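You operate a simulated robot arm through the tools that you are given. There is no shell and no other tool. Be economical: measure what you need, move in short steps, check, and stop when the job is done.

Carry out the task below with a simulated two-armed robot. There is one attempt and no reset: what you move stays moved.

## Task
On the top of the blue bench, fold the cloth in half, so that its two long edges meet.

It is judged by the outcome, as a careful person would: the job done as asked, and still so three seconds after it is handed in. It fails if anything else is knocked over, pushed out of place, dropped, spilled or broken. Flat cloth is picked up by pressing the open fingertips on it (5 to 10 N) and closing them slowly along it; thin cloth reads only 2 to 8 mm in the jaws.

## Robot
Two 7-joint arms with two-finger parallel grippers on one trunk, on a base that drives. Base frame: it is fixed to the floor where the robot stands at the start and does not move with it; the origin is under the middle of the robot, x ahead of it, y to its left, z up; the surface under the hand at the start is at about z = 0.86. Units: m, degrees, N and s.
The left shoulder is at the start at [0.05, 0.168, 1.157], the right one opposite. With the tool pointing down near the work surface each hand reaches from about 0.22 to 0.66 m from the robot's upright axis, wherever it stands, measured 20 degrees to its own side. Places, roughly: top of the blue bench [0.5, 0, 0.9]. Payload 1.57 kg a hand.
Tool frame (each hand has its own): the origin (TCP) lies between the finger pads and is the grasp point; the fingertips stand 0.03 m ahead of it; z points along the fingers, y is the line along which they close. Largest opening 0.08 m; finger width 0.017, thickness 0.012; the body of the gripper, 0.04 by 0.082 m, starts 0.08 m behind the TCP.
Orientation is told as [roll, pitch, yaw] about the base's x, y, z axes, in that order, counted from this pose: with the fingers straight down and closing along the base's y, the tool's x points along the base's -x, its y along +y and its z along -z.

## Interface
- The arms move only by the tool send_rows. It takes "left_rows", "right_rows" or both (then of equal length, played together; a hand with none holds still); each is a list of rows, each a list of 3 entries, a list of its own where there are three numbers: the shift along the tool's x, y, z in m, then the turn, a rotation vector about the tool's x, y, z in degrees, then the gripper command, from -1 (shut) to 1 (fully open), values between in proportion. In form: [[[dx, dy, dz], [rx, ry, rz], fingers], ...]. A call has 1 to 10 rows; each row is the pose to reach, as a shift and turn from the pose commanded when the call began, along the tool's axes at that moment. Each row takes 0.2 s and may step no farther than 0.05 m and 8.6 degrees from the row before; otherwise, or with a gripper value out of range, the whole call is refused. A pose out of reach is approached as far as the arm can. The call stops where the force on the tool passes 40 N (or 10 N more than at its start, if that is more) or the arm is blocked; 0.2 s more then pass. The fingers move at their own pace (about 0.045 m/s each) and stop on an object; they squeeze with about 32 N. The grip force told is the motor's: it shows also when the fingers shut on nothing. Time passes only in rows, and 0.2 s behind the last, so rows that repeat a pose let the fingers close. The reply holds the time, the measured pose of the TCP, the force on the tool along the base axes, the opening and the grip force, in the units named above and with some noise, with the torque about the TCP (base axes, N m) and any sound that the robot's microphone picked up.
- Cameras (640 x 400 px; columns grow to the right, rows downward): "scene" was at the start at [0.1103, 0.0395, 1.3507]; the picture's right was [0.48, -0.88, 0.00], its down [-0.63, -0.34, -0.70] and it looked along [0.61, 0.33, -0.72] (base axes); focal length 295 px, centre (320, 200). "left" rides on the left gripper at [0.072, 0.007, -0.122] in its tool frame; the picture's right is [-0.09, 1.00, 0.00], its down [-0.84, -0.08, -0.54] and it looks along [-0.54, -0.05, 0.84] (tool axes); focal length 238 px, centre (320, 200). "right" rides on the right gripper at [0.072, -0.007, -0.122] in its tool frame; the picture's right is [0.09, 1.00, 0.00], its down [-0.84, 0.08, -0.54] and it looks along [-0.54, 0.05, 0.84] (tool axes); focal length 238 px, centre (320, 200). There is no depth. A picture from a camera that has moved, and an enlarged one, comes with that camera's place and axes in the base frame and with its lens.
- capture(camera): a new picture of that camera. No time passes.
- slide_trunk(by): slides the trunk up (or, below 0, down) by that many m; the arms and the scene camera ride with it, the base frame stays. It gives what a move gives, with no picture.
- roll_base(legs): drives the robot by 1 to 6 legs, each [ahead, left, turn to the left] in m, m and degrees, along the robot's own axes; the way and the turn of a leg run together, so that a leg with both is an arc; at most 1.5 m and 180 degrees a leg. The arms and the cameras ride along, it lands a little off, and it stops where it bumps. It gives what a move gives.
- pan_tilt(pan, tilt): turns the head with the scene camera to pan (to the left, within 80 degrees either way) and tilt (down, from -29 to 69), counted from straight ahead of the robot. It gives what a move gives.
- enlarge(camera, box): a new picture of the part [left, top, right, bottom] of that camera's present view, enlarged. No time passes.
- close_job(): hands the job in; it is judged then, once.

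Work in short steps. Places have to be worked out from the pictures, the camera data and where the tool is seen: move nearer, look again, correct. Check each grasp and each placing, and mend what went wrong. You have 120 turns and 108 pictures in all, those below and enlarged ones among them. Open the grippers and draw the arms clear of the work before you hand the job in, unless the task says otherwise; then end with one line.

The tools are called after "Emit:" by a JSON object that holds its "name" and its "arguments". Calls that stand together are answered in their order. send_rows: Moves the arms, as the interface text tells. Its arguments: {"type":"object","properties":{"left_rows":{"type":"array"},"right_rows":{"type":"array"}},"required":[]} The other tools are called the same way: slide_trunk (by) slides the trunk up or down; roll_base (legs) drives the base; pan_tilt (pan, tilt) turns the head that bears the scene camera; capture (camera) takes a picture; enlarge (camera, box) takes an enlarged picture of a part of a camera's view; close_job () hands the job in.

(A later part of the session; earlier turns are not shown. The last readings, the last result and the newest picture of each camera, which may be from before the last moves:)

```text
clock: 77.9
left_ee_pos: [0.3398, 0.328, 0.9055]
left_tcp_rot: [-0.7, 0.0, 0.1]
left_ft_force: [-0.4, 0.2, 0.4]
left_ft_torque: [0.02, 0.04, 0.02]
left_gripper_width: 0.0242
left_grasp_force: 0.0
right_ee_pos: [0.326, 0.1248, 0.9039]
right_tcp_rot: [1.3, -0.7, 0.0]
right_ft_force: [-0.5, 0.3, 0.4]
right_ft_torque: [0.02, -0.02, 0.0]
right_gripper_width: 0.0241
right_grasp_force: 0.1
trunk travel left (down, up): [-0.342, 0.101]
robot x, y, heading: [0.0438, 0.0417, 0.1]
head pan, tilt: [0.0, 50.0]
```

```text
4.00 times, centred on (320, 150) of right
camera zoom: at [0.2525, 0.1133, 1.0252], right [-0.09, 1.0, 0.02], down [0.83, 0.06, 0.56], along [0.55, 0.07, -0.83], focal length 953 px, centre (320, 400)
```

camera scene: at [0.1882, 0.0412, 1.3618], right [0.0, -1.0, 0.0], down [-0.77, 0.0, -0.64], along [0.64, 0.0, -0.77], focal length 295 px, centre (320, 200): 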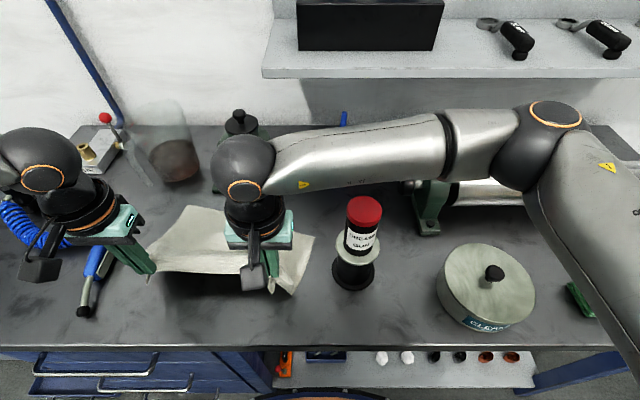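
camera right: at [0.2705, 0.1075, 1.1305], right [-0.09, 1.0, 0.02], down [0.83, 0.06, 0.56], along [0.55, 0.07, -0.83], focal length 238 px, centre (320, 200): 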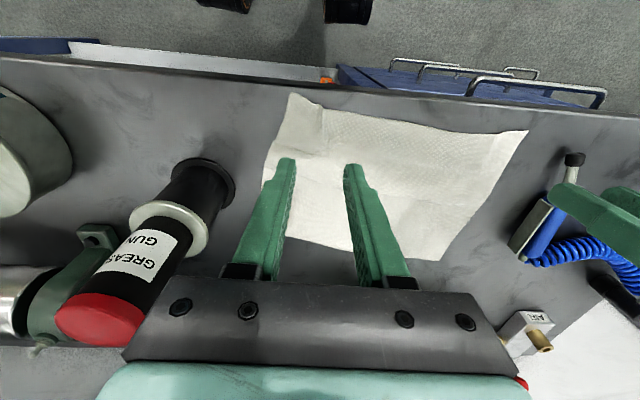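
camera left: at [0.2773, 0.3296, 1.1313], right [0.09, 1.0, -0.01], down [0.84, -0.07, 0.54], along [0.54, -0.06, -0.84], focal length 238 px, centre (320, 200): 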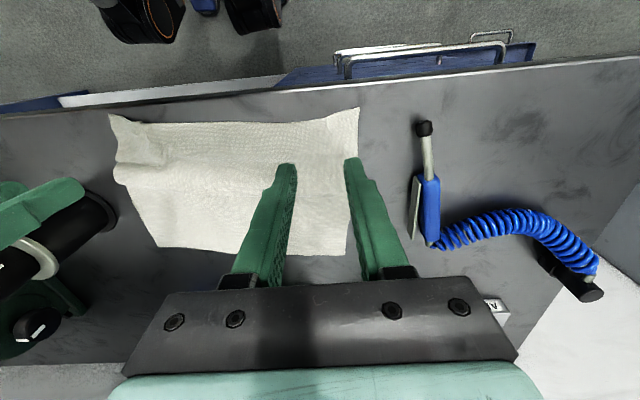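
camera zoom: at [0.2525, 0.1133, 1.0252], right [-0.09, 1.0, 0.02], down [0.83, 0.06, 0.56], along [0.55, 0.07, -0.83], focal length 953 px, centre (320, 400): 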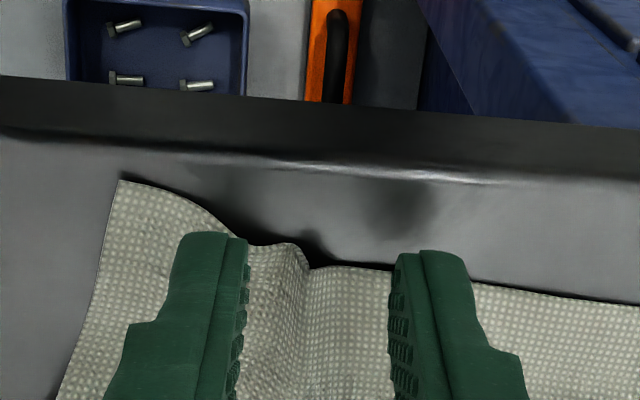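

The bite would be about 6 mm on the left and 3 mm on the right. I'll move forward 2 mm on the left and 5 mm on the right, then press.

Emit:
{"name": "send_rows", "arguments": {"left_rows": [[[-0.002, 0, 0.006], [0, 0, 0], -0.4], [[-0.002, 0, 0.012], [0, 0, 0], -0.4], [[-0.002, 0, 0.0145], [0, 0, 0], -0.4]], "right_rows": [[[-0.005, 0, 0.005], [0, 0, 0], -0.4], [[-0.005, 0, 0.01], [0, 0, 0], -0.4], [[-0.005, 0, 0.0125], [0, 0, 0], -0.4]]}}

```text
clock: 78.7
left_ee_pos: [0.3411, 0.3291, 0.8912]
left_tcp_rot: [-0.6, -0.2, 0.0]
left_ft_force: [-1.4, 0.2, 8.6]
left_ft_torque: [0.18, 0.03, 0.02]
left_gripper_width: 0.0243
left_grasp_force: 0.1
right_ee_pos: [0.3309, 0.1217, 0.8909]
right_tcp_rot: [1.5, -0.9, -0.2]
right_ft_force: [0.0, -0.4, -0.3]
right_ft_torque: [-0.01, 0.03, 0.01]
right_gripper_width: 0.0241
right_grasp_force: 0.0
trunk travel left (down, up): [-0.342, 0.101]
robot x, y, heading: [0.0494, 0.0413, -0.1]
head pan, tilt: [0.0, 50.0]
```

Left presses with 8.6 N and right is still free. I'll lower the right 1.5 mm and close both slowly.

Emit:
{"name": "send_rows", "arguments": {"left_rows": [[[0, 0, 0], [0, 0, 0], -0.4], [[0, 0, 0], [0, 0, 0], -0.4], [[0, 0, 0], [0, 0, 0], -0.5], [[0, 0, 0], [0, 0, 0], -0.6], [[0, 0, 0], [0, 0, 0], -0.7], [[0, 0, 0], [0, 0, 0], -0.8], [[0, 0, 0], [0, 0, 0], -0.9], [[0, 0, 0], [0, 0, 0], -1], [[0, 0, 0], [0, 0, 0], -1], [[0, 0, -0.012], [0, 0, 0], -1]], "right_rows": [[[0, 0, 0.001], [0, 0, 0], -0.4], [[0, 0, 0.0017], [0, 0, 0], -0.4], [[0, 0, 0.0017], [0, 0, 0], -0.5], [[0, 0, 0.0017], [0, 0, 0], -0.6], [[0, 0, 0.0017], [0, 0, 0], -0.7], [[0, 0, 0.0017], [0, 0, 0], -0.8], [[0, 0, 0.0017], [0, 0, 0], -0.9], [[0, 0, 0.0017], [0, 0, 0], -1], [[0, 0, 0.0017], [0, 0, 0], -1], [[0, 0, -0.012], [0, 0, 0], -1]]}}

Emit:
{"name": "capture", "arguments": {"camera": "left"}}

Emit:
{"name": "capture", "arguments": {"camera": "right"}}

```text
clock: 80.9
left_ee_pos: [0.3408, 0.3292, 0.9022]
left_tcp_rot: [-0.8, 0.1, 0.1]
left_ft_force: [-0.5, -9.9, 0.0]
left_ft_torque: [-0.28, 0.02, -0.12]
left_gripper_width: 0.0023
left_grasp_force: 23.5
right_ee_pos: [0.3296, 0.1236, 0.9049]
right_tcp_rot: [1.6, -0.7, 0.0]
right_ft_force: [0.3, 10.5, 1.1]
right_ft_torque: [0.3, -0.06, 0.11]
right_gripper_width: 0.0019
right_grasp_force: 24.0
trunk travel left (down, up): [-0.342, 0.101]
robot x, y, heading: [0.0455, 0.0402, -0.1]
head pan, tilt: [0.0, 50.0]
```

```text
21 pictures are left
camera left: at [0.2705, 0.3378, 1.0236], right [0.09, 1.0, -0.01], down [0.84, -0.07, 0.54], along [0.54, -0.06, -0.84], focal length 238 px, centre (320, 200)
```

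left: 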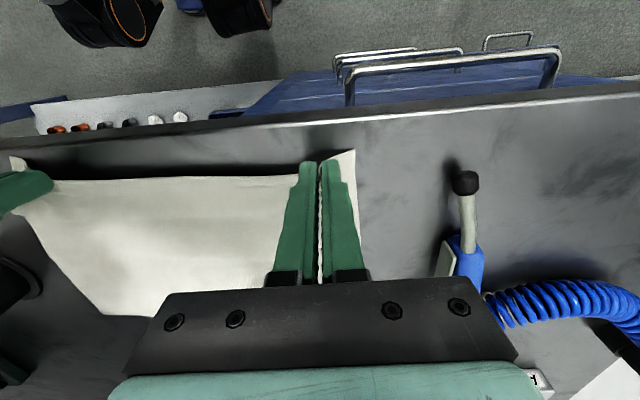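

```text
20 pictures are left
camera right: at [0.256, 0.1125, 1.0247], right [-0.09, 1.0, 0.03], down [0.83, 0.06, 0.56], along [0.55, 0.07, -0.83], focal length 238 px, centre (320, 200)
```

right: 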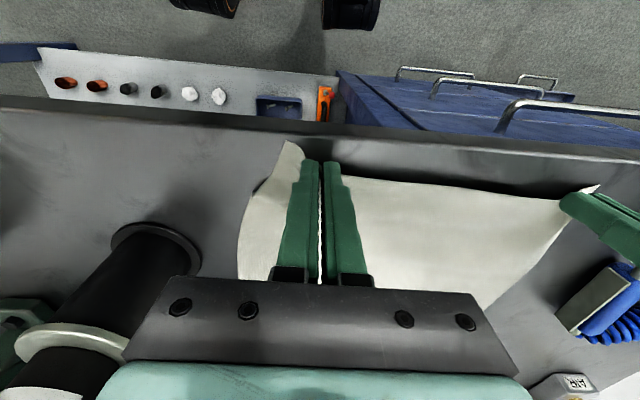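

Both hold with a small bite. I'll relax the tension slightly and carry the edge along a low arc to above the fold line.

Emit:
{"name": "send_rows", "arguments": {"left_rows": [[[-0.006, -0.002, -0.018], [0, 0, 0], -1], [[-0.02, -0.004, -0.043], [0, 0, 0], -1], [[-0.045, -0.006, -0.063], [0, 0, 0], -1], [[-0.073, -0.009, -0.073], [0, 0, 0], -1], [[-0.1, -0.011, -0.075], [0, 0, 0], -1]], "right_rows": [[[-0.006, 0.001, -0.016], [0, 0, 0], -1], [[-0.019, 0.0, -0.041], [0, 0, 0], -1], [[-0.042, -0.003, -0.061], [0, 0, 0], -1], [[-0.068, -0.006, -0.071], [0, 0, 0], -1], [[-0.094, -0.009, -0.073], [0, 0, 0], -1]]}}

Emit:
{"name": "capture", "arguments": {"camera": "right"}}

```text
clock: 82.1
left_ee_pos: [0.4416, 0.318, 0.9788]
left_tcp_rot: [-0.8, 0.1, 0.0]
left_ft_force: [-1.3, -11.7, -0.2]
left_ft_torque: [-0.38, 0.05, -0.1]
left_gripper_width: 0.0021
left_grasp_force: 23.4
right_ee_pos: [0.4254, 0.1117, 0.98]
right_tcp_rot: [1.6, -0.9, 0.0]
right_ft_force: [0.8, 11.8, 0.3]
right_ft_torque: [0.35, -0.03, 0.1]
right_gripper_width: 0.002
right_grasp_force: 23.6
trunk travel left (down, up): [-0.342, 0.101]
robot x, y, heading: [0.0521, 0.0424, 0.2]
head pan, tilt: [0.0, 50.0]
```

```text
19 pictures are left
camera right: at [0.3506, 0.1014, 1.1002], right [-0.09, 1.0, 0.03], down [0.83, 0.06, 0.56], along [0.55, 0.07, -0.83], focal length 238 px, centre (320, 200)
```

right: 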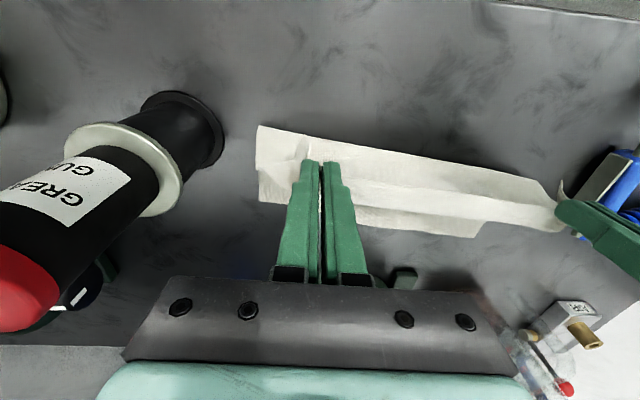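

The fold stands properly and the far edge hasn't moved: B (0.518, 0.047), A (0.559, 0.341). I'll roll the base ahead 2 cm for left-arm reach, then bring both hands forward and down.

Emit:
{"name": "roll_base", "arguments": {"legs": [[0.02, 0, 0]]}}

Emit:
{"name": "send_rows", "arguments": {"left_rows": [[[-0.018, -0.004, 0.003], [0, 0, 0], -1], [[-0.04, -0.009, 0.014], [0, 0, 0], -1], [[-0.058, -0.012, 0.031], [0, 0, 0], -1], [[-0.073, -0.016, 0.049], [0, 0, 0], -1], [[-0.083, -0.018, 0.064], [0, 0, 0], -1]], "right_rows": [[[-0.016, -0.004, 0.003], [0, 0, 0], -1], [[-0.035, -0.008, 0.014], [0, 0, 0], -1], [[-0.051, -0.012, 0.031], [0, 0, 0], -1], [[-0.064, -0.015, 0.049], [0, 0, 0], -1], [[-0.073, -0.017, 0.064], [0, 0, 0], -1]]}}

Emit:
{"name": "capture", "arguments": {"camera": "right"}}

Emit:
{"name": "capture", "arguments": {"camera": "left"}}

```text
clock: 82.9
left_ee_pos: [0.4627, 0.3216, 0.9774]
left_tcp_rot: [-0.8, 0.2, 0.1]
left_ft_force: [-1.3, -13.5, 0.5]
left_ft_torque: [-0.38, 0.04, -0.11]
left_gripper_width: 0.0023
left_grasp_force: 24.0
right_ee_pos: [0.4445, 0.1121, 0.9794]
right_tcp_rot: [1.6, -0.8, -0.1]
right_ft_force: [1.1, 13.1, -0.4]
right_ft_torque: [0.39, -0.01, 0.12]
right_gripper_width: 0.0021
right_grasp_force: 23.5
trunk travel left (down, up): [-0.342, 0.101]
robot x, y, heading: [0.0703, 0.0372, -0.3]
head pan, tilt: [0.0, 50.0]
```

```text
clock: 84.1
left_ee_pos: [0.5444, 0.2999, 0.9143]
left_tcp_rot: [-0.8, 0.1, 0.1]
left_ft_force: [-0.8, -6.8, -1.1]
left_ft_torque: [-0.24, 0.04, -0.12]
left_gripper_width: 0.0022
left_grasp_force: 23.7
right_ee_pos: [0.5175, 0.0961, 0.9158]
right_tcp_rot: [1.6, -0.8, 0.1]
right_ft_force: [1.0, 7.6, -0.4]
right_ft_torque: [0.2, -0.03, 0.06]
right_gripper_width: 0.0023
right_grasp_force: 23.5
trunk travel left (down, up): [-0.342, 0.101]
robot x, y, heading: [0.0683, 0.0403, 0.0]
head pan, tilt: [0.0, 50.0]
```

```text
18 pictures are left
camera right: at [0.4442, 0.0865, 1.0372], right [-0.09, 1.0, 0.03], down [0.83, 0.06, 0.56], along [0.55, 0.07, -0.83], focal length 238 px, centre (320, 200)
```

right: 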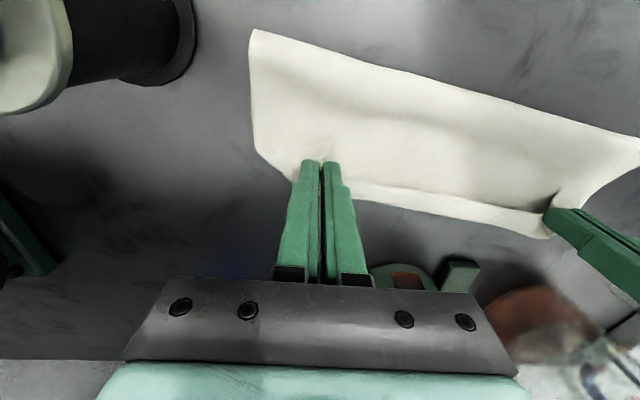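

```text
17 pictures are left
camera left: at [0.4743, 0.3092, 1.035], right [0.09, 1.0, -0.01], down [0.84, -0.07, 0.54], along [0.54, -0.06, -0.84], focal length 238 px, centre (320, 200)
```

left: 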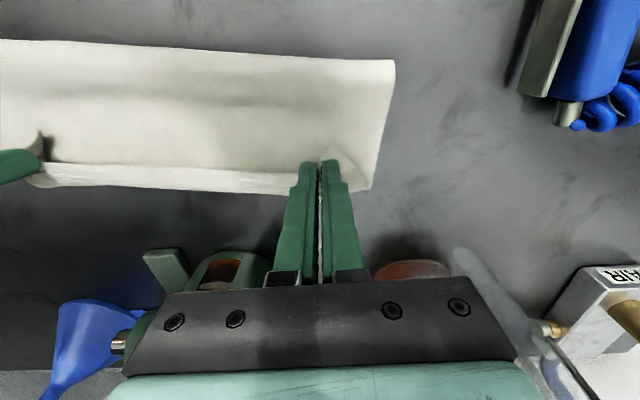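

Both hands arrived, and the bottom layer is just half wide (≈0.105 m). The cloth has moved a bit, so the far edge now runs x ≈ 0.546 (right) to 0.585 (left). I'll go further forward and low with both.

Emit:
{"name": "send_rows", "arguments": {"left_rows": [[[-0.008, 0, 0.002], [0, 0, 0], -1], [[-0.016, 0, 0.006], [0, 0, 0], -1], [[-0.024, 0, 0.01], [0, 0, 0], -1]], "right_rows": [[[-0.008, 0, 0.002], [0, 0, 0], -1], [[-0.016, -0.001, 0.006], [0, 0, 0], -1], [[-0.025, -0.002, 0.01], [0, 0, 0], -1]]}}

Emit:
{"name": "roll_base", "arguments": {"legs": [[0, 0.022, -3]]}}

Emit:
{"name": "capture", "arguments": {"camera": "right"}}

Emit:
{"name": "capture", "arguments": {"camera": "left"}}

```text
clock: 84.9
left_ee_pos: [0.5684, 0.3007, 0.904]
left_tcp_rot: [-0.8, 0.0, 0.0]
left_ft_force: [-1.0, -9.8, -0.4]
left_ft_torque: [-0.3, 0.04, -0.06]
left_gripper_width: 0.0023
left_grasp_force: 23.0
right_ee_pos: [0.5425, 0.0952, 0.9074]
right_tcp_rot: [1.8, -0.9, 0.0]
right_ft_force: [1.2, 9.3, -0.5]
right_ft_torque: [0.27, 0.0, 0.09]
right_gripper_width: 0.0022
right_grasp_force: 23.0
trunk travel left (down, up): [-0.342, 0.101]
robot x, y, heading: [0.0674, 0.04, 0.2]
head pan, tilt: [0.0, 50.0]
```

```text
clock: 85.8
left_ee_pos: [0.5822, 0.2964, 0.9034]
left_tcp_rot: [-0.9, 0.1, -2.9]
left_ft_force: [-2.4, -9.6, 1.0]
left_ft_torque: [-0.3, 0.08, -0.08]
left_gripper_width: 0.0022
left_grasp_force: 23.8
right_ee_pos: [0.5455, 0.0928, 0.9072]
right_tcp_rot: [1.6, -1.0, -3.0]
right_ft_force: [2.1, 9.9, -0.7]
right_ft_torque: [0.32, -0.04, 0.1]
right_gripper_width: 0.002
right_grasp_force: 23.7
trunk travel left (down, up): [-0.342, 0.101]
robot x, y, heading: [0.0671, 0.0623, -3.2]
head pan, tilt: [0.0, 50.0]
```

```text
16 pictures are left
camera right: at [0.4712, 0.0858, 1.0274], right [-0.04, 1.0, 0.03], down [0.83, 0.02, 0.56], along [0.56, 0.04, -0.83], focal length 238 px, centre (320, 200)
```

right: 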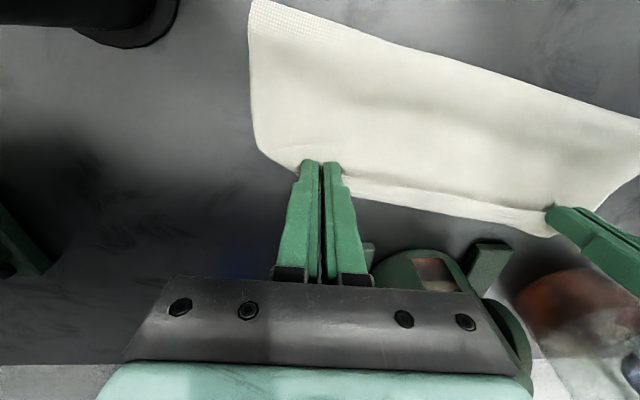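

```text
15 pictures are left
camera left: at [0.5118, 0.3086, 1.025], right [0.14, 0.99, -0.01], down [0.83, -0.11, 0.54], along [0.54, -0.09, -0.84], focal length 238 px, centre (320, 200)
```

left: 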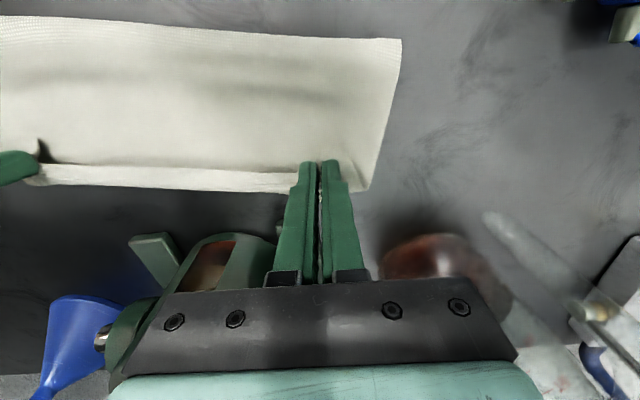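

I need to know where the bottom layer's far edge is, so I'll take a close scene view of both ends.

Emit:
{"name": "enlarge", "arguments": {"camera": "scene", "box": [140, 170, 332, 290]}}

```text
3.33 times, centred on (236, 230) of scene
camera zoom: at [0.1851, 0.0573, 1.3617], right [-0.05, -1.0, 0.0], down [-0.77, 0.04, -0.64], along [0.64, -0.03, -0.77], focal length 982 px, centre (600, 100)
```

zoom: 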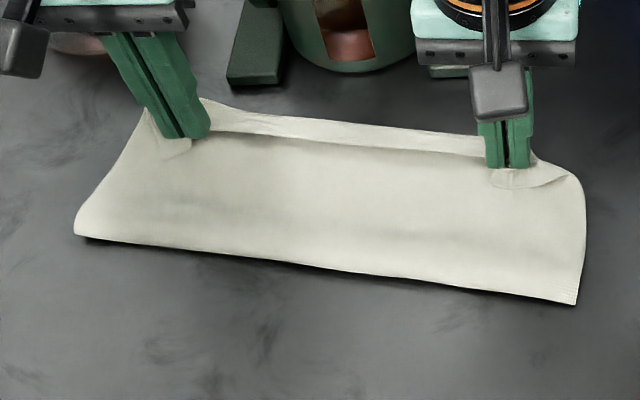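

The fold looks neat from here; only a 1.5 cm hem is turned back at the grips. I'll lower both tufts to the cloth, release, lift straight up, and look at the actual layers.

Emit:
{"name": "send_rows", "arguments": {"left_rows": [[[0, 0, 0.005], [0, 0, 0], -1], [[0, 0, 0.01], [0, 0, 0], -1], [[0, 0, 0.01], [0, 0, 0], -0.8], [[0, 0, 0.01], [0, 0, 0], -0.6], [[0, 0, 0.01], [0, 0, 0], -0.4], [[0, 0, -0.02], [0, 0, 0], -0.4], [[0, 0, -0.06], [0, 0, 0], -0.4], [[0, 0.0, -0.1], [0, 0, 0], -0.4], [[0.03, 0.03, -0.11], [0, 0, 0], -0.4], [[0.06, 0.06, -0.11], [0, 0, 0], -0.4]], "right_rows": [[[0, 0, 0.005], [0, 0, 0], -1], [[0, 0, 0.011], [0, 0, 0], -1], [[0, 0, 0.011], [0, 0, 0], -0.8], [[0, 0, 0.011], [0, 0, 0], -0.6], [[0, 0, 0.011], [0, 0, 0], -0.4], [[0, 0, -0.02], [0, 0, 0], -0.4], [[0, 0, -0.06], [0, 0, 0], -0.4], [[0, 0, -0.1], [0, 0, 0], -0.4], [[0, 0, -0.14], [0, 0, 0], -0.4], [[0, 0, -0.15], [0, 0, 0], -0.4]]}}

Emit:
{"name": "enlarge", "arguments": {"camera": "scene", "box": [140, 170, 332, 290]}}

Emit:
{"name": "enlarge", "arguments": {"camera": "right", "box": [250, 30, 570, 230]}}

```text
clock: 88.0
left_ee_pos: [0.5246, 0.3598, 1.0132]
left_tcp_rot: [-0.8, 0.0, -2.9]
left_ft_force: [-0.3, 0.8, 0.0]
left_ft_torque: [0.03, -0.02, 0.0]
left_gripper_width: 0.0241
left_grasp_force: 0.0
left hand out of reach, approached as far as the arm can: row 2, 3, 4, 5
right_ee_pos: [0.542, 0.0875, 1.0585]
right_tcp_rot: [1.6, -0.8, -3.0]
right_ft_force: [0.9, 0.7, 0.2]
right_ft_torque: [-0.01, 0.0, -0.02]
right_gripper_width: 0.0241
right_grasp_force: 0.1
trunk travel left (down, up): [-0.342, 0.101]
robot x, y, heading: [0.0719, 0.0595, -3.1]
head pan, tilt: [0.0, 50.0]
```

```text
3.33 times, centred on (236, 230) of scene
camera zoom: at [0.1845, 0.0574, 1.3617], right [-0.05, -1.0, 0.0], down [-0.76, 0.04, -0.64], along [0.64, -0.03, -0.77], focal length 982 px, centre (600, 100)
```

zoom: 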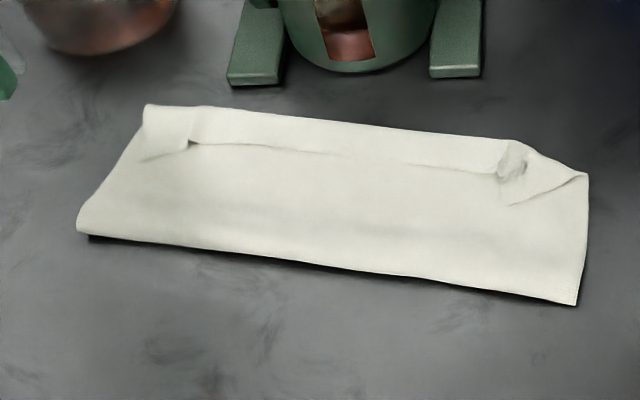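

```text
2.00 times, centred on (410, 130) of right
camera zoom: at [0.4687, 0.0815, 1.1782], right [-0.04, 1.0, 0.03], down [0.83, 0.02, 0.56], along [0.56, 0.05, -0.83], focal length 477 px, centre (140, 340)
```

zoom: 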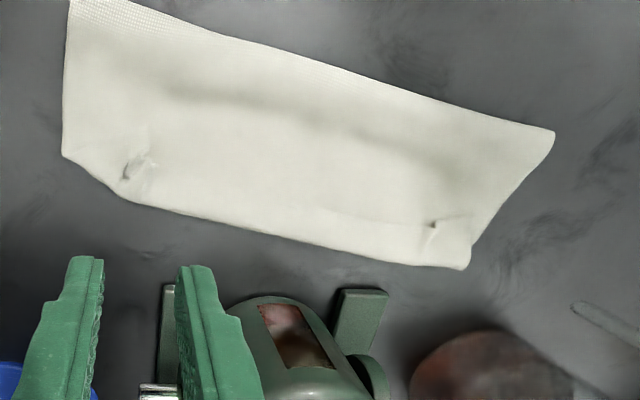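

The body of the fold is good, but both corner flaps are turned back (C tip near (0.52, 0.096), about 5 cm from B). I'll flip each corner flap outward, so first a close look at C and D.

Emit:
{"name": "enlarge", "arguments": {"camera": "right", "box": [270, 80, 366, 140]}}

Emit:
{"name": "enlarge", "arguments": {"camera": "scene", "box": [160, 190, 240, 240]}}

```text
6.67 times, centred on (318, 110) of right
camera zoom: at [0.4687, 0.0815, 1.1782], right [-0.04, 1.0, 0.03], down [0.83, 0.02, 0.56], along [0.56, 0.05, -0.83], focal length 1589 px, centre (333, 800)
```

zoom: 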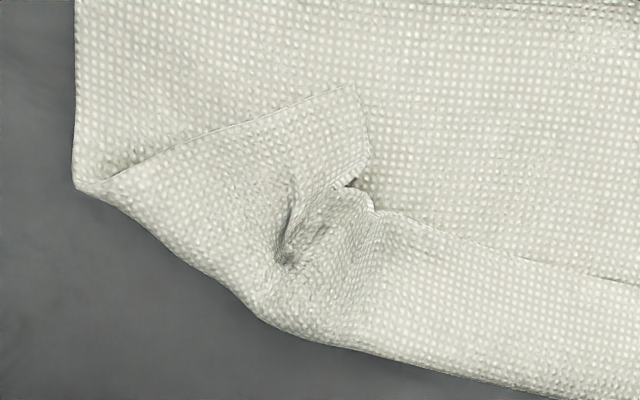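

```text
8.00 times, centred on (200, 215) of scene
camera zoom: at [0.1845, 0.0574, 1.3617], right [-0.05, -1.0, 0.0], down [-0.76, 0.04, -0.64], along [0.64, -0.03, -0.77], focal length 2357 px, centre (1280, 80)
```

zoom: 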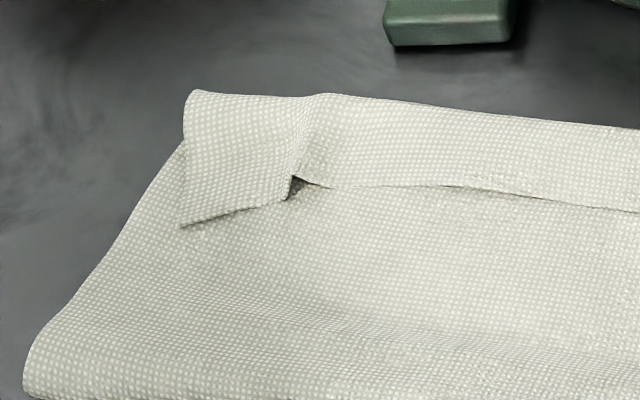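

Now the layers are clear. I advanced the top layer about 3–4 cm too far, so it overhangs the bottom far edge and the excess is turned back. I'll regrip both tufts, draw back to the half-way state, and lay the edge down again exactly at the far edge.

Emit:
{"name": "send_rows", "arguments": {"left_rows": [[[-0.03, -0.03, 0.0], [0, 0, 0], -0.2], [[-0.06, -0.06, 0.01], [0, 0, 0], -0.2], [[-0.06, -0.06, 0.05], [0, 0, 0], -0.2], [[-0.06, -0.06, 0.09], [0, 0, 0], -0.2], [[-0.06, -0.06, 0.117], [0, 0, 0], -0.2], [[-0.06, -0.06, 0.12], [0, 0, 0], -0.4], [[-0.06, -0.06, 0.12], [0, 0, 0], -0.6], [[-0.06, -0.06, 0.12], [0, 0, 0], -0.8], [[-0.06, -0.06, 0.12], [0, 0, 0], -1], [[-0.06, -0.06, 0.12], [0, 0, 0], -1]], "right_rows": [[[0, 0, 0.04], [0, 0, 0], -0.2], [[0, 0, 0.08], [0, 0, 0], -0.2], [[0, 0, 0.12], [0, 0, 0], -0.2], [[0, 0, 0.15], [0, 0, 0], -0.2], [[0, 0, 0.162], [0, 0, 0], -0.2], [[0, 0, 0.163], [0, 0, 0], -0.4], [[0, 0, 0.163], [0, 0, 0], -0.6], [[0, 0, 0.163], [0, 0, 0], -0.8], [[0, 0, 0.163], [0, 0, 0], -1], [[0, 0, 0.163], [0, 0, 0], -1]]}}

```text
clock: 90.2
left_ee_pos: [0.5787, 0.2962, 0.8961]
left_tcp_rot: [-0.8, -0.1, -2.9]
left_ft_force: [0.1, -0.6, 0.2]
left_ft_torque: [0.01, 0.01, 0.03]
left_gripper_width: 0.0001
left_grasp_force: 21.2
left hand out of reach, approached as far as the arm can: row 6, 7, 8, 9, 10
right_ee_pos: [0.5451, 0.0925, 0.8935]
right_tcp_rot: [1.6, -0.9, -2.9]
right_ft_force: [0.5, 0.7, 1.0]
right_ft_torque: [0.03, 0.01, 0.01]
right_gripper_width: 0.0026
right_grasp_force: 23.5
trunk travel left (down, up): [-0.342, 0.101]
robot x, y, heading: [0.0684, 0.0591, -3.0]
head pan, tilt: [0.0, 50.0]
```

The right hand holds its tuft. The left closed on nothing because it stopped about 5 mm high. I'll reopen it, lower the trunk 6 mm with the right compensating, and try again.

Emit:
{"name": "send_rows", "arguments": {"left_rows": [[[0, 0.003, -0.015], [0, 0, 0], -0.6], [[0, 0.003, -0.015], [0, 0, 0], -0.2], [[0, 0.003, -0.015], [0, 0, 0], -0.2]], "right_rows": [[[0, 0, -0.003], [0, 0, 0], -1], [[0, 0, -0.006], [0, 0, 0], -1], [[0, 0, -0.008], [0, 0, 0], -1]]}}

Emit:
{"name": "slide_trunk", "arguments": {"by": -0.008}}

Emit:
{"name": "send_rows", "arguments": {"left_rows": [[[0, 0, 0.008], [0, 0, 0], -0.2], [[0, 0, 0.0115], [0, 0, 0], -0.2], [[0, 0, 0.0115], [0, 0, 0], -0.2]]}}

```text
clock: 91.0
left_ee_pos: [0.5779, 0.3009, 0.9112]
left_tcp_rot: [-0.7, 0.0, -3.0]
left_ft_force: [-0.4, 0.1, -0.1]
left_ft_torque: [-0.04, -0.01, 0.02]
left_gripper_width: 0.0321
left_grasp_force: 0.0
right_ee_pos: [0.5447, 0.0924, 0.902]
right_tcp_rot: [1.6, -0.9, -3.0]
right_ft_force: [0.2, 0.3, 0.3]
right_ft_torque: [-0.02, 0.02, 0.02]
right_gripper_width: 0.0027
right_grasp_force: 23.9
trunk travel left (down, up): [-0.342, 0.101]
robot x, y, heading: [0.0685, 0.0604, -2.9]
head pan, tilt: [0.0, 50.0]
```

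```text
clock: 91.5
left_ee_pos: [0.5781, 0.302, 0.9025]
left_tcp_rot: [-0.7, 0.0, -2.8]
left_ft_force: [-0.5, -0.3, 0.6]
left_ft_torque: [0.01, -0.02, 0.02]
left_gripper_width: 0.032
left_grasp_force: 0.1
right_ee_pos: [0.5452, 0.0929, 0.8942]
right_tcp_rot: [1.8, -0.8, -3.0]
right_ft_force: [0.8, -0.9, 0.1]
right_ft_torque: [0.03, -0.04, -0.03]
right_gripper_width: 0.0028
right_grasp_force: 23.9
trunk travel left (down, up): [-0.334, 0.109]
robot x, y, heading: [0.0709, 0.0637, -2.8]
head pan, tilt: [0.0, 50.0]
```

```text
clock: 92.3
left_ee_pos: [0.5782, 0.2995, 0.8932]
left_tcp_rot: [-0.7, -0.2, -3.0]
left_ft_force: [-1.4, 1.5, 12.0]
left_ft_torque: [0.26, 0.04, -0.02]
left_gripper_width: 0.0321
left_grasp_force: 0.2
right_ee_pos: [0.545, 0.0927, 0.8951]
right_tcp_rot: [1.8, -0.8, -2.9]
right_ft_force: [-0.1, -0.3, -0.9]
right_ft_torque: [-0.03, -0.02, 0.03]
right_gripper_width: 0.003
right_grasp_force: 24.3
trunk travel left (down, up): [-0.334, 0.109]
robot x, y, heading: [0.0686, 0.0623, -2.9]
head pan, tilt: [0.0, 50.0]
```

Left is pressing with 12 N. I'll ease 2 mm so that mainly the tuft is taken, and close slowly.

Emit:
{"name": "send_rows", "arguments": {"left_rows": [[[0, 0, -0.0015], [0, 0, 0], -0.3], [[0, 0, -0.0015], [0, 0, 0], -0.5], [[0, 0, -0.0015], [0, 0, 0], -0.7], [[0, 0, -0.0015], [0, 0, 0], -0.9], [[0, 0, -0.0015], [0, 0, 0], -1], [[0, 0, -0.0015], [0, 0, 0], -1], [[0, 0, -0.01], [0, 0, 0], -1]]}}

Emit:
{"name": "capture", "arguments": {"camera": "left"}}

```text
clock: 93.9
left_ee_pos: [0.5767, 0.3005, 0.9007]
left_tcp_rot: [-0.7, 0.1, -3.0]
left_ft_force: [-0.1, -1.5, -0.1]
left_ft_torque: [-0.1, 0.02, -0.01]
left_gripper_width: 0.0012
left_grasp_force: 23.3
right_ee_pos: [0.5449, 0.0934, 0.8935]
right_tcp_rot: [1.7, -0.9, -2.9]
right_ft_force: [0.8, 1.7, 0.1]
right_ft_torque: [0.06, -0.06, 0.03]
right_gripper_width: 0.0027
right_grasp_force: 24.5
trunk travel left (down, up): [-0.334, 0.109]
robot x, y, heading: [0.0679, 0.0617, -3.2]
head pan, tilt: [0.0, 50.0]
```

```text
9 pictures are left
camera left: at [0.5082, 0.3133, 1.0221], right [0.14, 0.99, -0.01], down [0.83, -0.11, 0.54], along [0.53, -0.09, -0.84], focal length 238 px, centre (320, 200)
```

left: 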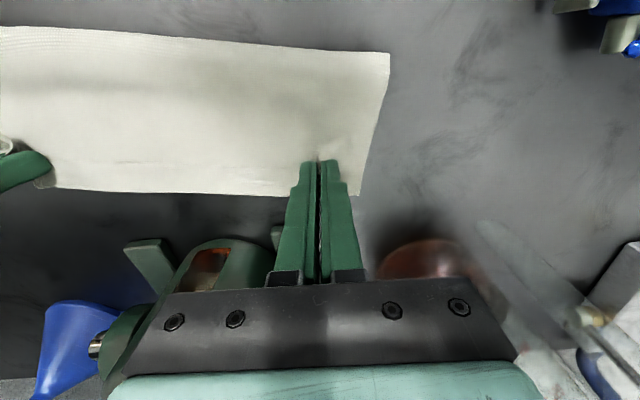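

Both hold again. I'll draw the edge back up and past the true fold line so the fold resets, then measure the bottom far edge.

Emit:
{"name": "send_rows", "arguments": {"left_rows": [[[0.01, 0.001, -0.02], [0, 0, 0], -1], [[0.03, 0.003, -0.045], [0, 0, 0], -1], [[0.055, 0.005, -0.065], [0, 0, 0], -1], [[0.085, 0.008, -0.075], [0, 0, 0], -1], [[0.11, 0.01, -0.075], [0, 0, 0], -1], [[0.137, 0.013, -0.068], [0, 0, 0], -1]], "right_rows": [[[0.012, 0.001, -0.025], [0, 0, 0], -1], [[0.035, 0.003, -0.05], [0, 0, 0], -1], [[0.065, 0.006, -0.07], [0, 0, 0], -1], [[0.095, 0.009, -0.08], [0, 0, 0], -1], [[0.13, 0.012, -0.08], [0, 0, 0], -1], [[0.16, 0.014, -0.073], [0, 0, 0], -1]]}}

Emit:
{"name": "capture", "arguments": {"camera": "right"}}

```text
clock: 95.3
left_ee_pos: [0.4421, 0.3206, 0.9699]
left_tcp_rot: [-0.7, -0.1, -2.9]
left_ft_force: [-1.7, -4.2, -0.2]
left_ft_torque: [-0.14, 0.04, -0.05]
left_gripper_width: 0.0016
left_grasp_force: 23.1
right_ee_pos: [0.3832, 0.1129, 0.9665]
right_tcp_rot: [1.6, -0.9, -3.0]
right_ft_force: [1.5, 5.2, -0.2]
right_ft_torque: [0.14, -0.04, 0.08]
right_gripper_width: 0.0031
right_grasp_force: 24.6
trunk travel left (down, up): [-0.334, 0.109]
robot x, y, heading: [0.0663, 0.0625, -3.1]
head pan, tilt: [0.0, 50.0]
```

```text
8 pictures are left
camera right: at [0.309, 0.1061, 1.0862], right [-0.04, 1.0, 0.03], down [0.83, 0.02, 0.56], along [0.56, 0.04, -0.83], focal length 238 px, centre (320, 200)
```

right: 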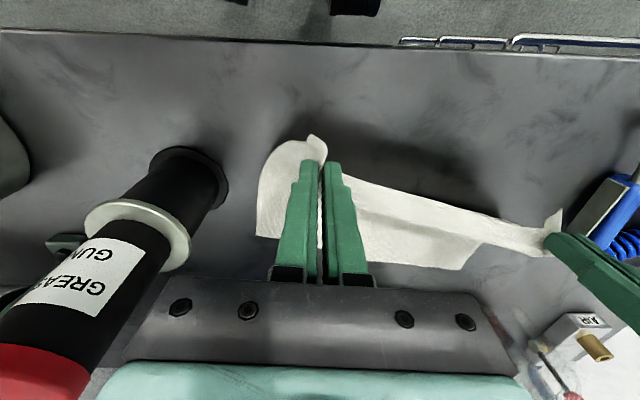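

The bottom far edge is now seen clearly: B (0.518, 0.038) to A (0.582, 0.328). I'll lay the top edge onto it: left grip to (0.572, 0.297), right to (0.526, 0.086), on a full-radius arc.

Emit:
{"name": "send_rows", "arguments": {"left_rows": [[[-0.0236, -0.0031, -0.015], [0, 0, 0], -1], [[-0.0524, -0.0069, -0.013], [0, 0, 0], -1], [[-0.0786, -0.0103, -0.001], [0, 0, 0], -1], [[-0.101, -0.0132, 0.02], [0, 0, 0], -1], [[-0.118, -0.0155, 0.045], [0, 0, 0], -1], [[-0.131, -0.0172, 0.068], [0, 0, 0], -1], [[-0.131, -0.0172, 0.073], [0, 0, 0], -1]], "right_rows": [[[-0.026, -0.0035, -0.018], [0, 0, 0], -1], [[-0.0577, -0.0078, -0.016], [0, 0, 0], -1], [[-0.0865, -0.0117, -0.004], [0, 0, 0], -1], [[-0.111, -0.015, 0.017], [0, 0, 0], -1], [[-0.1298, -0.0176, 0.042], [0, 0, 0], -1], [[-0.1442, -0.0195, 0.064], [0, 0, 0], -1], [[-0.1442, -0.0195, 0.07], [0, 0, 0], -1]]}}

Emit:
{"name": "enlarge", "arguments": {"camera": "scene", "box": [140, 170, 332, 290]}}

```text
clock: 96.9
left_ee_pos: [0.5725, 0.2965, 0.8965]
left_tcp_rot: [-0.7, 0.0, -3.0]
left_ft_force: [-1.1, -1.9, 0.7]
left_ft_torque: [-0.09, 0.06, -0.03]
left_gripper_width: 0.0013
left_grasp_force: 23.4
right_ee_pos: [0.5279, 0.088, 0.8954]
right_tcp_rot: [1.8, -0.8, -3.0]
right_ft_force: [0.1, 3.9, 0.7]
right_ft_torque: [0.13, -0.02, 0.02]
right_gripper_width: 0.0029
right_grasp_force: 23.7
trunk travel left (down, up): [-0.334, 0.109]
robot x, y, heading: [0.0678, 0.0629, -3.0]
head pan, tilt: [0.0, 50.0]
```

```text
3.33 times, centred on (236, 230) of scene
camera zoom: at [0.1848, 0.057, 1.3537], right [-0.05, -1.0, 0.0], down [-0.76, 0.04, -0.64], along [0.64, -0.03, -0.77], focal length 982 px, centre (600, 100)
```

zoom: 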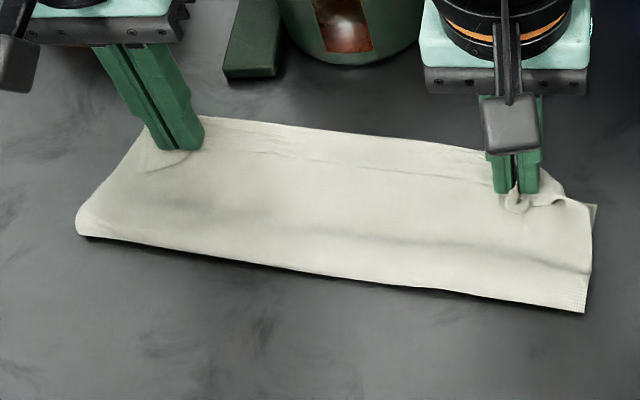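

The refold is tidy, but this time each tuft was taken about 4 cm in from the edge, so the fold line sits too far forward. I'll go back up, raise the trunk 2.5 cm for clearance over the gun, and come down about 4.5 cm shorter so the fold lands on the true middle. After that I'll flip the corners out.

Emit:
{"name": "send_rows", "arguments": {"left_rows": [[[0.0197, 0.0033, -0.03], [0, 0, 0], -1], [[0.0494, 0.0082, -0.06], [0, 0, 0], -1], [[0.079, 0.0131, -0.076], [0, 0, 0], -1], [[0.0987, 0.0164, -0.065], [0, 0, 0], -1]], "right_rows": [[[0.0197, 0.0033, -0.03], [0, 0, 0], -1], [[0.0494, 0.0082, -0.06], [0, 0, 0], -1], [[0.079, 0.0131, -0.076], [0, 0, 0], -1], [[0.0987, 0.0164, -0.065], [0, 0, 0], -1]]}}

Emit:
{"name": "slide_trunk", "arguments": {"by": 0.025}}

Emit:
{"name": "send_rows", "arguments": {"left_rows": [[[-0.003, -0.0005, 0.03], [0, 0, 0], -1], [[-0.01, -0.002, 0.055], [0, 0, 0], -1], [[-0.025, -0.004, 0.07], [0, 0, 0], -1], [[-0.042, -0.007, 0.08], [0, 0, 0], -1], [[-0.053, -0.009, 0.086], [0, 0, 0], -1]], "right_rows": [[[-0.003, -0.0005, 0.03], [0, 0, 0], -1], [[-0.01, -0.002, 0.055], [0, 0, 0], -1], [[-0.025, -0.004, 0.07], [0, 0, 0], -1], [[-0.042, -0.007, 0.077], [0, 0, 0], -1], [[-0.053, -0.009, 0.08], [0, 0, 0], -1]]}}

Emit:
{"name": "enlarge", "arguments": {"camera": "scene", "box": [140, 180, 364, 320]}}

```text
clock: 97.9
left_ee_pos: [0.4748, 0.3199, 0.961]
left_tcp_rot: [-0.8, -0.1, -3.1]
left_ft_force: [-2.0, -3.6, -0.1]
left_ft_torque: [-0.15, 0.05, -0.05]
left_gripper_width: 0.0012
left_grasp_force: 22.8
right_ee_pos: [0.4302, 0.1082, 0.9595]
right_tcp_rot: [1.7, -0.8, -3.0]
right_ft_force: [0.3, 4.1, 0.3]
right_ft_torque: [0.12, -0.04, 0.03]
right_gripper_width: 0.0029
right_grasp_force: 24.0
trunk travel left (down, up): [-0.334, 0.109]
robot x, y, heading: [0.0699, 0.0583, -2.9]
head pan, tilt: [0.0, 50.0]
```

```text
clock: 98.6
left_ee_pos: [0.4757, 0.3185, 0.9859]
left_tcp_rot: [-0.8, 0.0, -2.9]
left_ft_force: [0.0, -3.4, -1.1]
left_ft_torque: [-0.14, 0.02, -0.04]
left_gripper_width: 0.0014
left_grasp_force: 23.4
right_ee_pos: [0.431, 0.1074, 0.9842]
right_tcp_rot: [1.7, -0.9, -2.9]
right_ft_force: [0.0, 4.4, 0.2]
right_ft_torque: [0.12, -0.01, 0.04]
right_gripper_width: 0.0026
right_grasp_force: 24.1
trunk travel left (down, up): [-0.359, 0.084]
robot x, y, heading: [0.0672, 0.0616, -3.3]
head pan, tilt: [0.0, 50.0]
```

```text
clock: 99.8
left_ee_pos: [0.5276, 0.3062, 0.9005]
left_tcp_rot: [-0.8, -0.1, -2.9]
left_ft_force: [-0.9, -2.6, -0.9]
left_ft_torque: [-0.09, 0.02, -0.03]
left_gripper_width: 0.0012
left_grasp_force: 23.3
right_ee_pos: [0.484, 0.0987, 0.9055]
right_tcp_rot: [1.7, -0.9, -3.1]
right_ft_force: [1.0, 2.6, -0.8]
right_ft_torque: [0.08, -0.03, 0.07]
right_gripper_width: 0.003
right_grasp_force: 24.0
trunk travel left (down, up): [-0.359, 0.084]
robot x, y, heading: [0.0676, 0.0621, -2.8]
head pan, tilt: [0.0, 50.0]
```

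```text
2.86 times, centred on (252, 250) of scene
camera zoom: at [0.1852, 0.057, 1.3787], right [-0.05, -1.0, 0.0], down [-0.77, 0.04, -0.64], along [0.64, -0.03, -0.77], focal length 842 px, centre (514, 57)
```

zoom: 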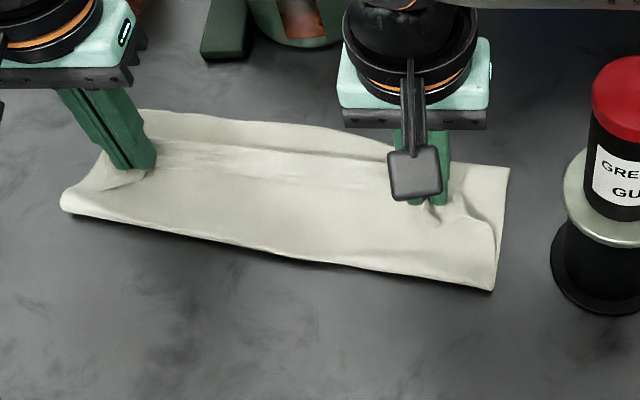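

The bottom layer is now 0.083–0.091 m wide and still in place. I'll release both, lift, and look at the free edge and corner tips.

Emit:
{"name": "send_rows", "arguments": {"left_rows": [[[0, 0, 0.004], [0, 0, 0], -0.9], [[0, 0, 0.004], [0, 0, 0], -0.7], [[0, 0, 0.004], [0, 0, 0], -0.5], [[0, 0, -0.02], [0, 0, 0], -0.4], [[0, 0, -0.06], [0, 0, 0], -0.4], [[0, 0, -0.1], [0, 0, 0], -0.4], [[0.0, 0.04, -0.11], [0, 0, 0], -0.4], [[0.0, 0.08, -0.11], [0, 0, 0], -0.4]], "right_rows": [[[0, 0, 0.004], [0, 0, 0], -0.9], [[0, 0, 0.004], [0, 0, 0], -0.7], [[0, 0, 0.004], [0, 0, 0], -0.5], [[0, 0, -0.02], [0, 0, 0], -0.4], [[0, 0, -0.06], [0, 0, 0], -0.4], [[0, 0, -0.1], [0, 0, 0], -0.4], [[0, 0, -0.14], [0, 0, 0], -0.4], [[-0.03, 0, -0.17], [0, 0, 0], -0.4]]}}

Emit:
{"name": "enlarge", "arguments": {"camera": "scene", "box": [150, 195, 326, 305]}}

```text
clock: 101.6
left_ee_pos: [0.5323, 0.3885, 1.0095]
left_tcp_rot: [-0.9, 0.1, -3.0]
left_ft_force: [-0.9, 0.0, 0.5]
left_ft_torque: [0.02, -0.02, 0.0]
left_gripper_width: 0.0239
left_grasp_force: 0.1
right_ee_pos: [0.5101, 0.0919, 1.0765]
right_tcp_rot: [1.6, -0.8, -3.0]
right_ft_force: [-0.5, -1.2, -0.4]
right_ft_torque: [0.01, 0.03, 0.0]
right_gripper_width: 0.0238
right_grasp_force: 0.0
trunk travel left (down, up): [-0.359, 0.084]
robot x, y, heading: [0.0692, 0.0607, -3.1]
head pan, tilt: [0.0, 50.0]
```

```text
3.64 times, centred on (238, 250) of scene
camera zoom: at [0.1851, 0.0575, 1.3786], right [-0.05, -1.0, 0.0], down [-0.77, 0.04, -0.64], along [0.64, -0.03, -0.77], focal length 1071 px, centre (618, 18)
```

zoom: 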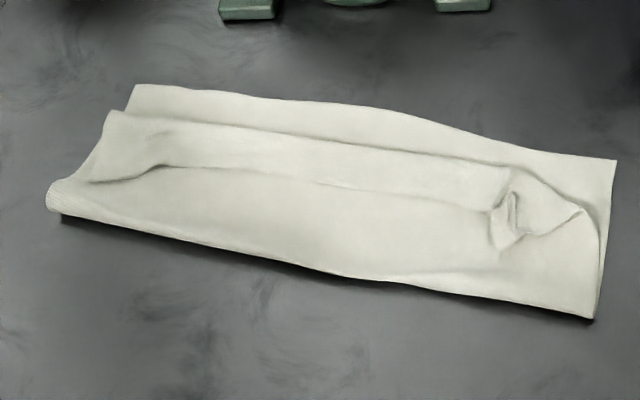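

Now the free edge and corner tips are plain: C tip (0.459, 0.108), D tip (0.512, 0.337), bottom corners B (0.511, 0.043), A (0.578, 0.329). I'll flip C first, with the trunk raised another 5 cm so the right forearm stays well above the gun.

Emit:
{"name": "slide_trunk", "arguments": {"by": 0.05}}

Emit:
{"name": "send_rows", "arguments": {"right_rows": [[[0.02, 0.004, 0.04], [0, 0, 0], -0.5], [[0.04, 0.008, 0.08], [0, 0, 0], -0.5], [[0.0466, 0.0096, 0.125], [0, 0, 0], -0.5], [[0.0466, 0.0096, 0.17], [0, 0, 0], -0.5], [[0.0466, 0.0096, 0.215], [0, 0, 0], -0.5]]}}

Emit:
{"name": "enlarge", "arguments": {"camera": "right", "box": [200, 90, 440, 240]}}

```text
clock: 102.5
left_ee_pos: [0.5308, 0.3878, 1.0592]
left_tcp_rot: [-0.8, 0.0, -3.0]
left_ft_force: [0.0, -0.2, -0.6]
left_ft_torque: [-0.02, 0.01, 0.03]
left_gripper_width: 0.0239
left_grasp_force: 0.1
right_ee_pos: [0.5121, 0.0915, 1.1251]
right_tcp_rot: [1.6, -0.9, -3.0]
right_ft_force: [-0.3, -0.4, 0.3]
right_ft_torque: [0.02, 0.02, 0.02]
right_gripper_width: 0.0239
right_grasp_force: 0.1
trunk travel left (down, up): [-0.409, 0.034]
robot x, y, heading: [0.0686, 0.0602, -3.0]
head pan, tilt: [0.0, 50.0]
```

```text
clock: 103.8
left_ee_pos: [0.532, 0.3872, 1.0594]
left_tcp_rot: [-0.8, 0.0, -2.9]
left_ft_force: [-0.7, -0.5, -0.5]
left_ft_torque: [-0.05, -0.02, 0.01]
left_gripper_width: 0.0238
left_grasp_force: 0.0
right_ee_pos: [0.4696, 0.1113, 0.9091]
right_tcp_rot: [1.7, -0.9, -3.0]
right_ft_force: [-0.7, 0.2, -0.2]
right_ft_torque: [-0.02, 0.0, -0.03]
right_gripper_width: 0.0201
right_grasp_force: 0.1
trunk travel left (down, up): [-0.409, 0.034]
robot x, y, heading: [0.0718, 0.0632, -3.2]
head pan, tilt: [0.0, 50.0]
```

```text
2.67 times, centred on (320, 165) of right
camera zoom: at [0.3947, 0.1045, 1.0295], right [-0.04, 1.0, 0.03], down [0.83, 0.02, 0.56], along [0.56, 0.05, -0.83], focal length 636 px, centre (320, 293)
```

zoom: 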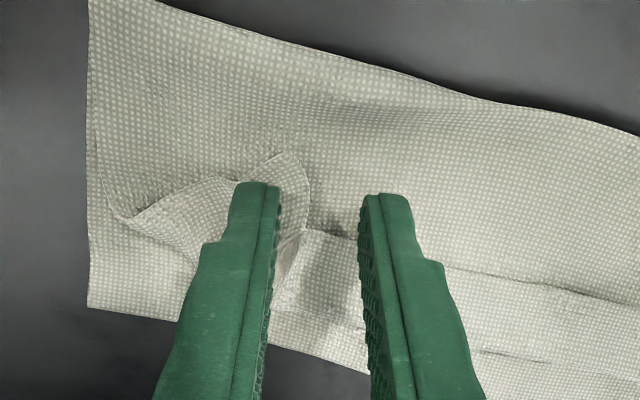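

The C tip shows at (0.459, 0.102), with the flap just left of the fingers. I'll shift to straddle it at (0.466, 0.099), press lightly, and close slowly.

Emit:
{"name": "send_rows", "arguments": {"right_rows": [[[0.003, -0.0127, 0.004], [0, 0, 0], -0.5], [[0.003, -0.0127, 0.011], [0, 0, 0], -0.5], [[0.003, -0.0127, 0.015], [0, 0, 0], -0.5], [[0.003, -0.0127, 0.016], [0, 0, 0], -0.6], [[0.003, -0.0127, 0.016], [0, 0, 0], -0.7], [[0.003, -0.0127, 0.016], [0, 0, 0], -0.8], [[0.003, -0.0127, 0.016], [0, 0, 0], -0.9], [[0.003, -0.0127, 0.016], [0, 0, 0], -1], [[0.003, -0.0127, 0.016], [0, 0, 0], -1]]}}

```text
clock: 105.8
left_ee_pos: [0.5307, 0.388, 1.0602]
left_tcp_rot: [-0.8, 0.0, -3.0]
left_ft_force: [-0.3, 0.5, 0.3]
left_ft_torque: [0.01, 0.0, 0.0]
left_gripper_width: 0.0242
left_grasp_force: 0.0
right_ee_pos: [0.4662, 0.0984, 0.8936]
right_tcp_rot: [1.6, -1.0, -3.0]
right_ft_force: [-0.1, 0.0, 2.2]
right_ft_torque: [-0.06, -0.02, -0.01]
right_gripper_width: 0.0022
right_grasp_force: 24.2
trunk travel left (down, up): [-0.409, 0.034]
robot x, y, heading: [0.0662, 0.0617, -3.0]
head pan, tilt: [0.0, 50.0]
```

2.2 mm of cloth is held. I'll lift it, carry the tip over to corner B, lay it down, release, and rise.

Emit:
{"name": "send_rows", "arguments": {"right_rows": [[[0, 0, -0.02], [0, 0, 0], -1], [[-0.005, -0.005, -0.04], [0, 0, 0], -1], [[-0.02, -0.02, -0.045], [0, 0, 0], -1], [[-0.035, -0.035, -0.04], [0, 0, 0], -1], [[-0.045, -0.046, -0.025], [0, 0, 0], -1], [[-0.0466, -0.0476, -0.008], [0, 0, 0], -1], [[-0.0466, -0.0476, 0.001], [0, 0, 0], -1]]}}

Emit:
{"name": "send_rows", "arguments": {"right_rows": [[[0, 0, 0], [0, 0, 0], -0.8], [[0, 0, 0], [0, 0, 0], -0.6], [[0, 0, 0], [0, 0, 0], -0.5], [[0, 0, -0.03], [0, 0, 0], -0.5], [[0, 0, -0.07], [0, 0, 0], -0.5], [[0, 0.02, -0.11], [0, 0, 0], -0.5], [[0, 0.04, -0.15], [0, 0, 0], -0.5]]}}

Emit:
{"name": "slide_trunk", "arguments": {"by": -0.075}}

Emit:
{"name": "enlarge", "arguments": {"camera": "scene", "box": [150, 170, 326, 280]}}

```text
clock: 107.3
left_ee_pos: [0.5315, 0.3872, 1.0597]
left_tcp_rot: [-0.8, 0.0, -2.9]
left_ft_force: [-0.4, 0.2, 0.7]
left_ft_torque: [0.01, 0.02, 0.03]
left_gripper_width: 0.024
left_grasp_force: 0.2
right_ee_pos: [0.5102, 0.0473, 0.8936]
right_tcp_rot: [1.7, -1.0, -3.0]
right_ft_force: [0.0, -1.2, 4.5]
right_ft_torque: [-0.03, -0.02, -0.03]
right_gripper_width: 0.0021
right_grasp_force: 23.1
trunk travel left (down, up): [-0.409, 0.034]
robot x, y, heading: [0.0705, 0.0682, -3.0]
head pan, tilt: [0.0, 50.0]
```

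```text
clock: 109.0
left_ee_pos: [0.5306, 0.3882, 1.0596]
left_tcp_rot: [-0.8, 0.0, -3.0]
left_ft_force: [0.3, 0.6, -0.2]
left_ft_torque: [0.0, 0.01, 0.01]
left_gripper_width: 0.0242
left_grasp_force: 0.1
right_ee_pos: [0.5084, 0.0843, 1.0431]
right_tcp_rot: [1.6, -0.8, -3.0]
right_ft_force: [1.0, 0.5, 0.2]
right_ft_torque: [-0.03, -0.02, 0.02]
right_gripper_width: 0.0198
right_grasp_force: 0.1
trunk travel left (down, up): [-0.409, 0.034]
robot x, y, heading: [0.0648, 0.0639, -2.8]
head pan, tilt: [0.0, 50.0]
```

```text
clock: 110.1
left_ee_pos: [0.5324, 0.3872, 0.9843]
left_tcp_rot: [-0.8, 0.0, -2.9]
left_ft_force: [0.1, 0.1, 0.7]
left_ft_torque: [0.02, -0.01, 0.03]
left_gripper_width: 0.024
left_grasp_force: 0.1
right_ee_pos: [0.5078, 0.0834, 0.969]
right_tcp_rot: [1.7, -0.9, -2.9]
right_ft_force: [-0.2, -0.6, -0.6]
right_ft_torque: [0.01, -0.04, 0.0]
right_gripper_width: 0.0196
right_grasp_force: 0.1
trunk travel left (down, up): [-0.334, 0.109]
robot x, y, heading: [0.0683, 0.0631, -3.0]
head pan, tilt: [0.0, 50.0]
```

```text
3.64 times, centred on (238, 225) of scene
camera zoom: at [0.1848, 0.0569, 1.3537], right [-0.05, -1.0, 0.0], down [-0.76, 0.04, -0.64], along [0.64, -0.03, -0.77], focal length 1071 px, centre (618, 109)
```

zoom: 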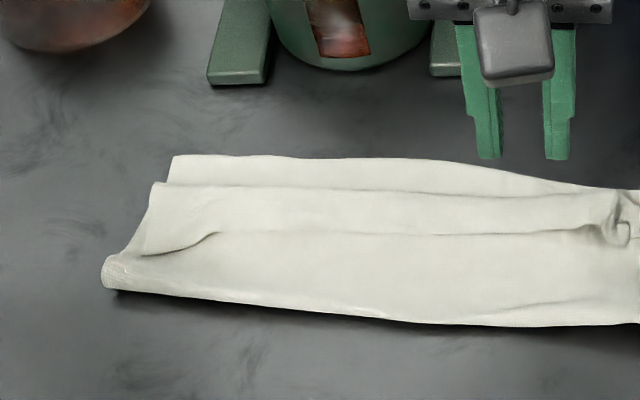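

The C tip dragged the whole cloth to the right instead of flipping, so layers must be stuck together there. The reliable way left is to unfold once more and repeat the shallow-bite fold, which landed right before I over-advanced it. First I'll raise the right hand and set the base straight, further right.

Emit:
{"name": "send_rows", "arguments": {"right_rows": [[[0, 0, -0.04], [0, 0, 0], -0.5], [[0, 0, -0.08], [0, 0, 0], -0.5], [[0, 0.03, -0.11], [0, 0, 0], -0.5]]}}

Emit:
{"name": "roll_base", "arguments": {"legs": [[-0.02, -0.045, 3]]}}

```text
clock: 110.9
left_ee_pos: [0.5306, 0.3893, 0.984]
left_tcp_rot: [-0.7, 0.0, -2.9]
left_ft_force: [0.0, 0.2, -0.1]
left_ft_torque: [-0.04, 0.03, 0.01]
left_gripper_width: 0.0239
left_grasp_force: 0.1
right_ee_pos: [0.5087, 0.1121, 1.0808]
right_tcp_rot: [1.5, -0.8, -3.0]
right_ft_force: [-0.7, 0.8, -0.6]
right_ft_torque: [-0.01, 0.03, 0.01]
right_gripper_width: 0.0199
right_grasp_force: 0.1
trunk travel left (down, up): [-0.334, 0.109]
robot x, y, heading: [0.0658, 0.0625, -3.1]
head pan, tilt: [0.0, 50.0]
```

```text
clock: 112.0
left_ee_pos: [0.4925, 0.3673, 0.9851]
left_tcp_rot: [-0.7, 0.0, 0.1]
left_ft_force: [0.2, 0.8, 0.6]
left_ft_torque: [0.02, 0.0, 0.02]
left_gripper_width: 0.0236
left_grasp_force: 0.1
right_ee_pos: [0.4848, 0.09, 1.08]
right_tcp_rot: [1.7, -0.9, 0.0]
right_ft_force: [0.3, -0.2, 0.9]
right_ft_torque: [0.03, -0.01, 0.03]
right_gripper_width: 0.0198
right_grasp_force: 0.1
trunk travel left (down, up): [-0.334, 0.109]
robot x, y, heading: [0.0448, 0.0211, -0.0]
head pan, tilt: [0.0, 50.0]
```

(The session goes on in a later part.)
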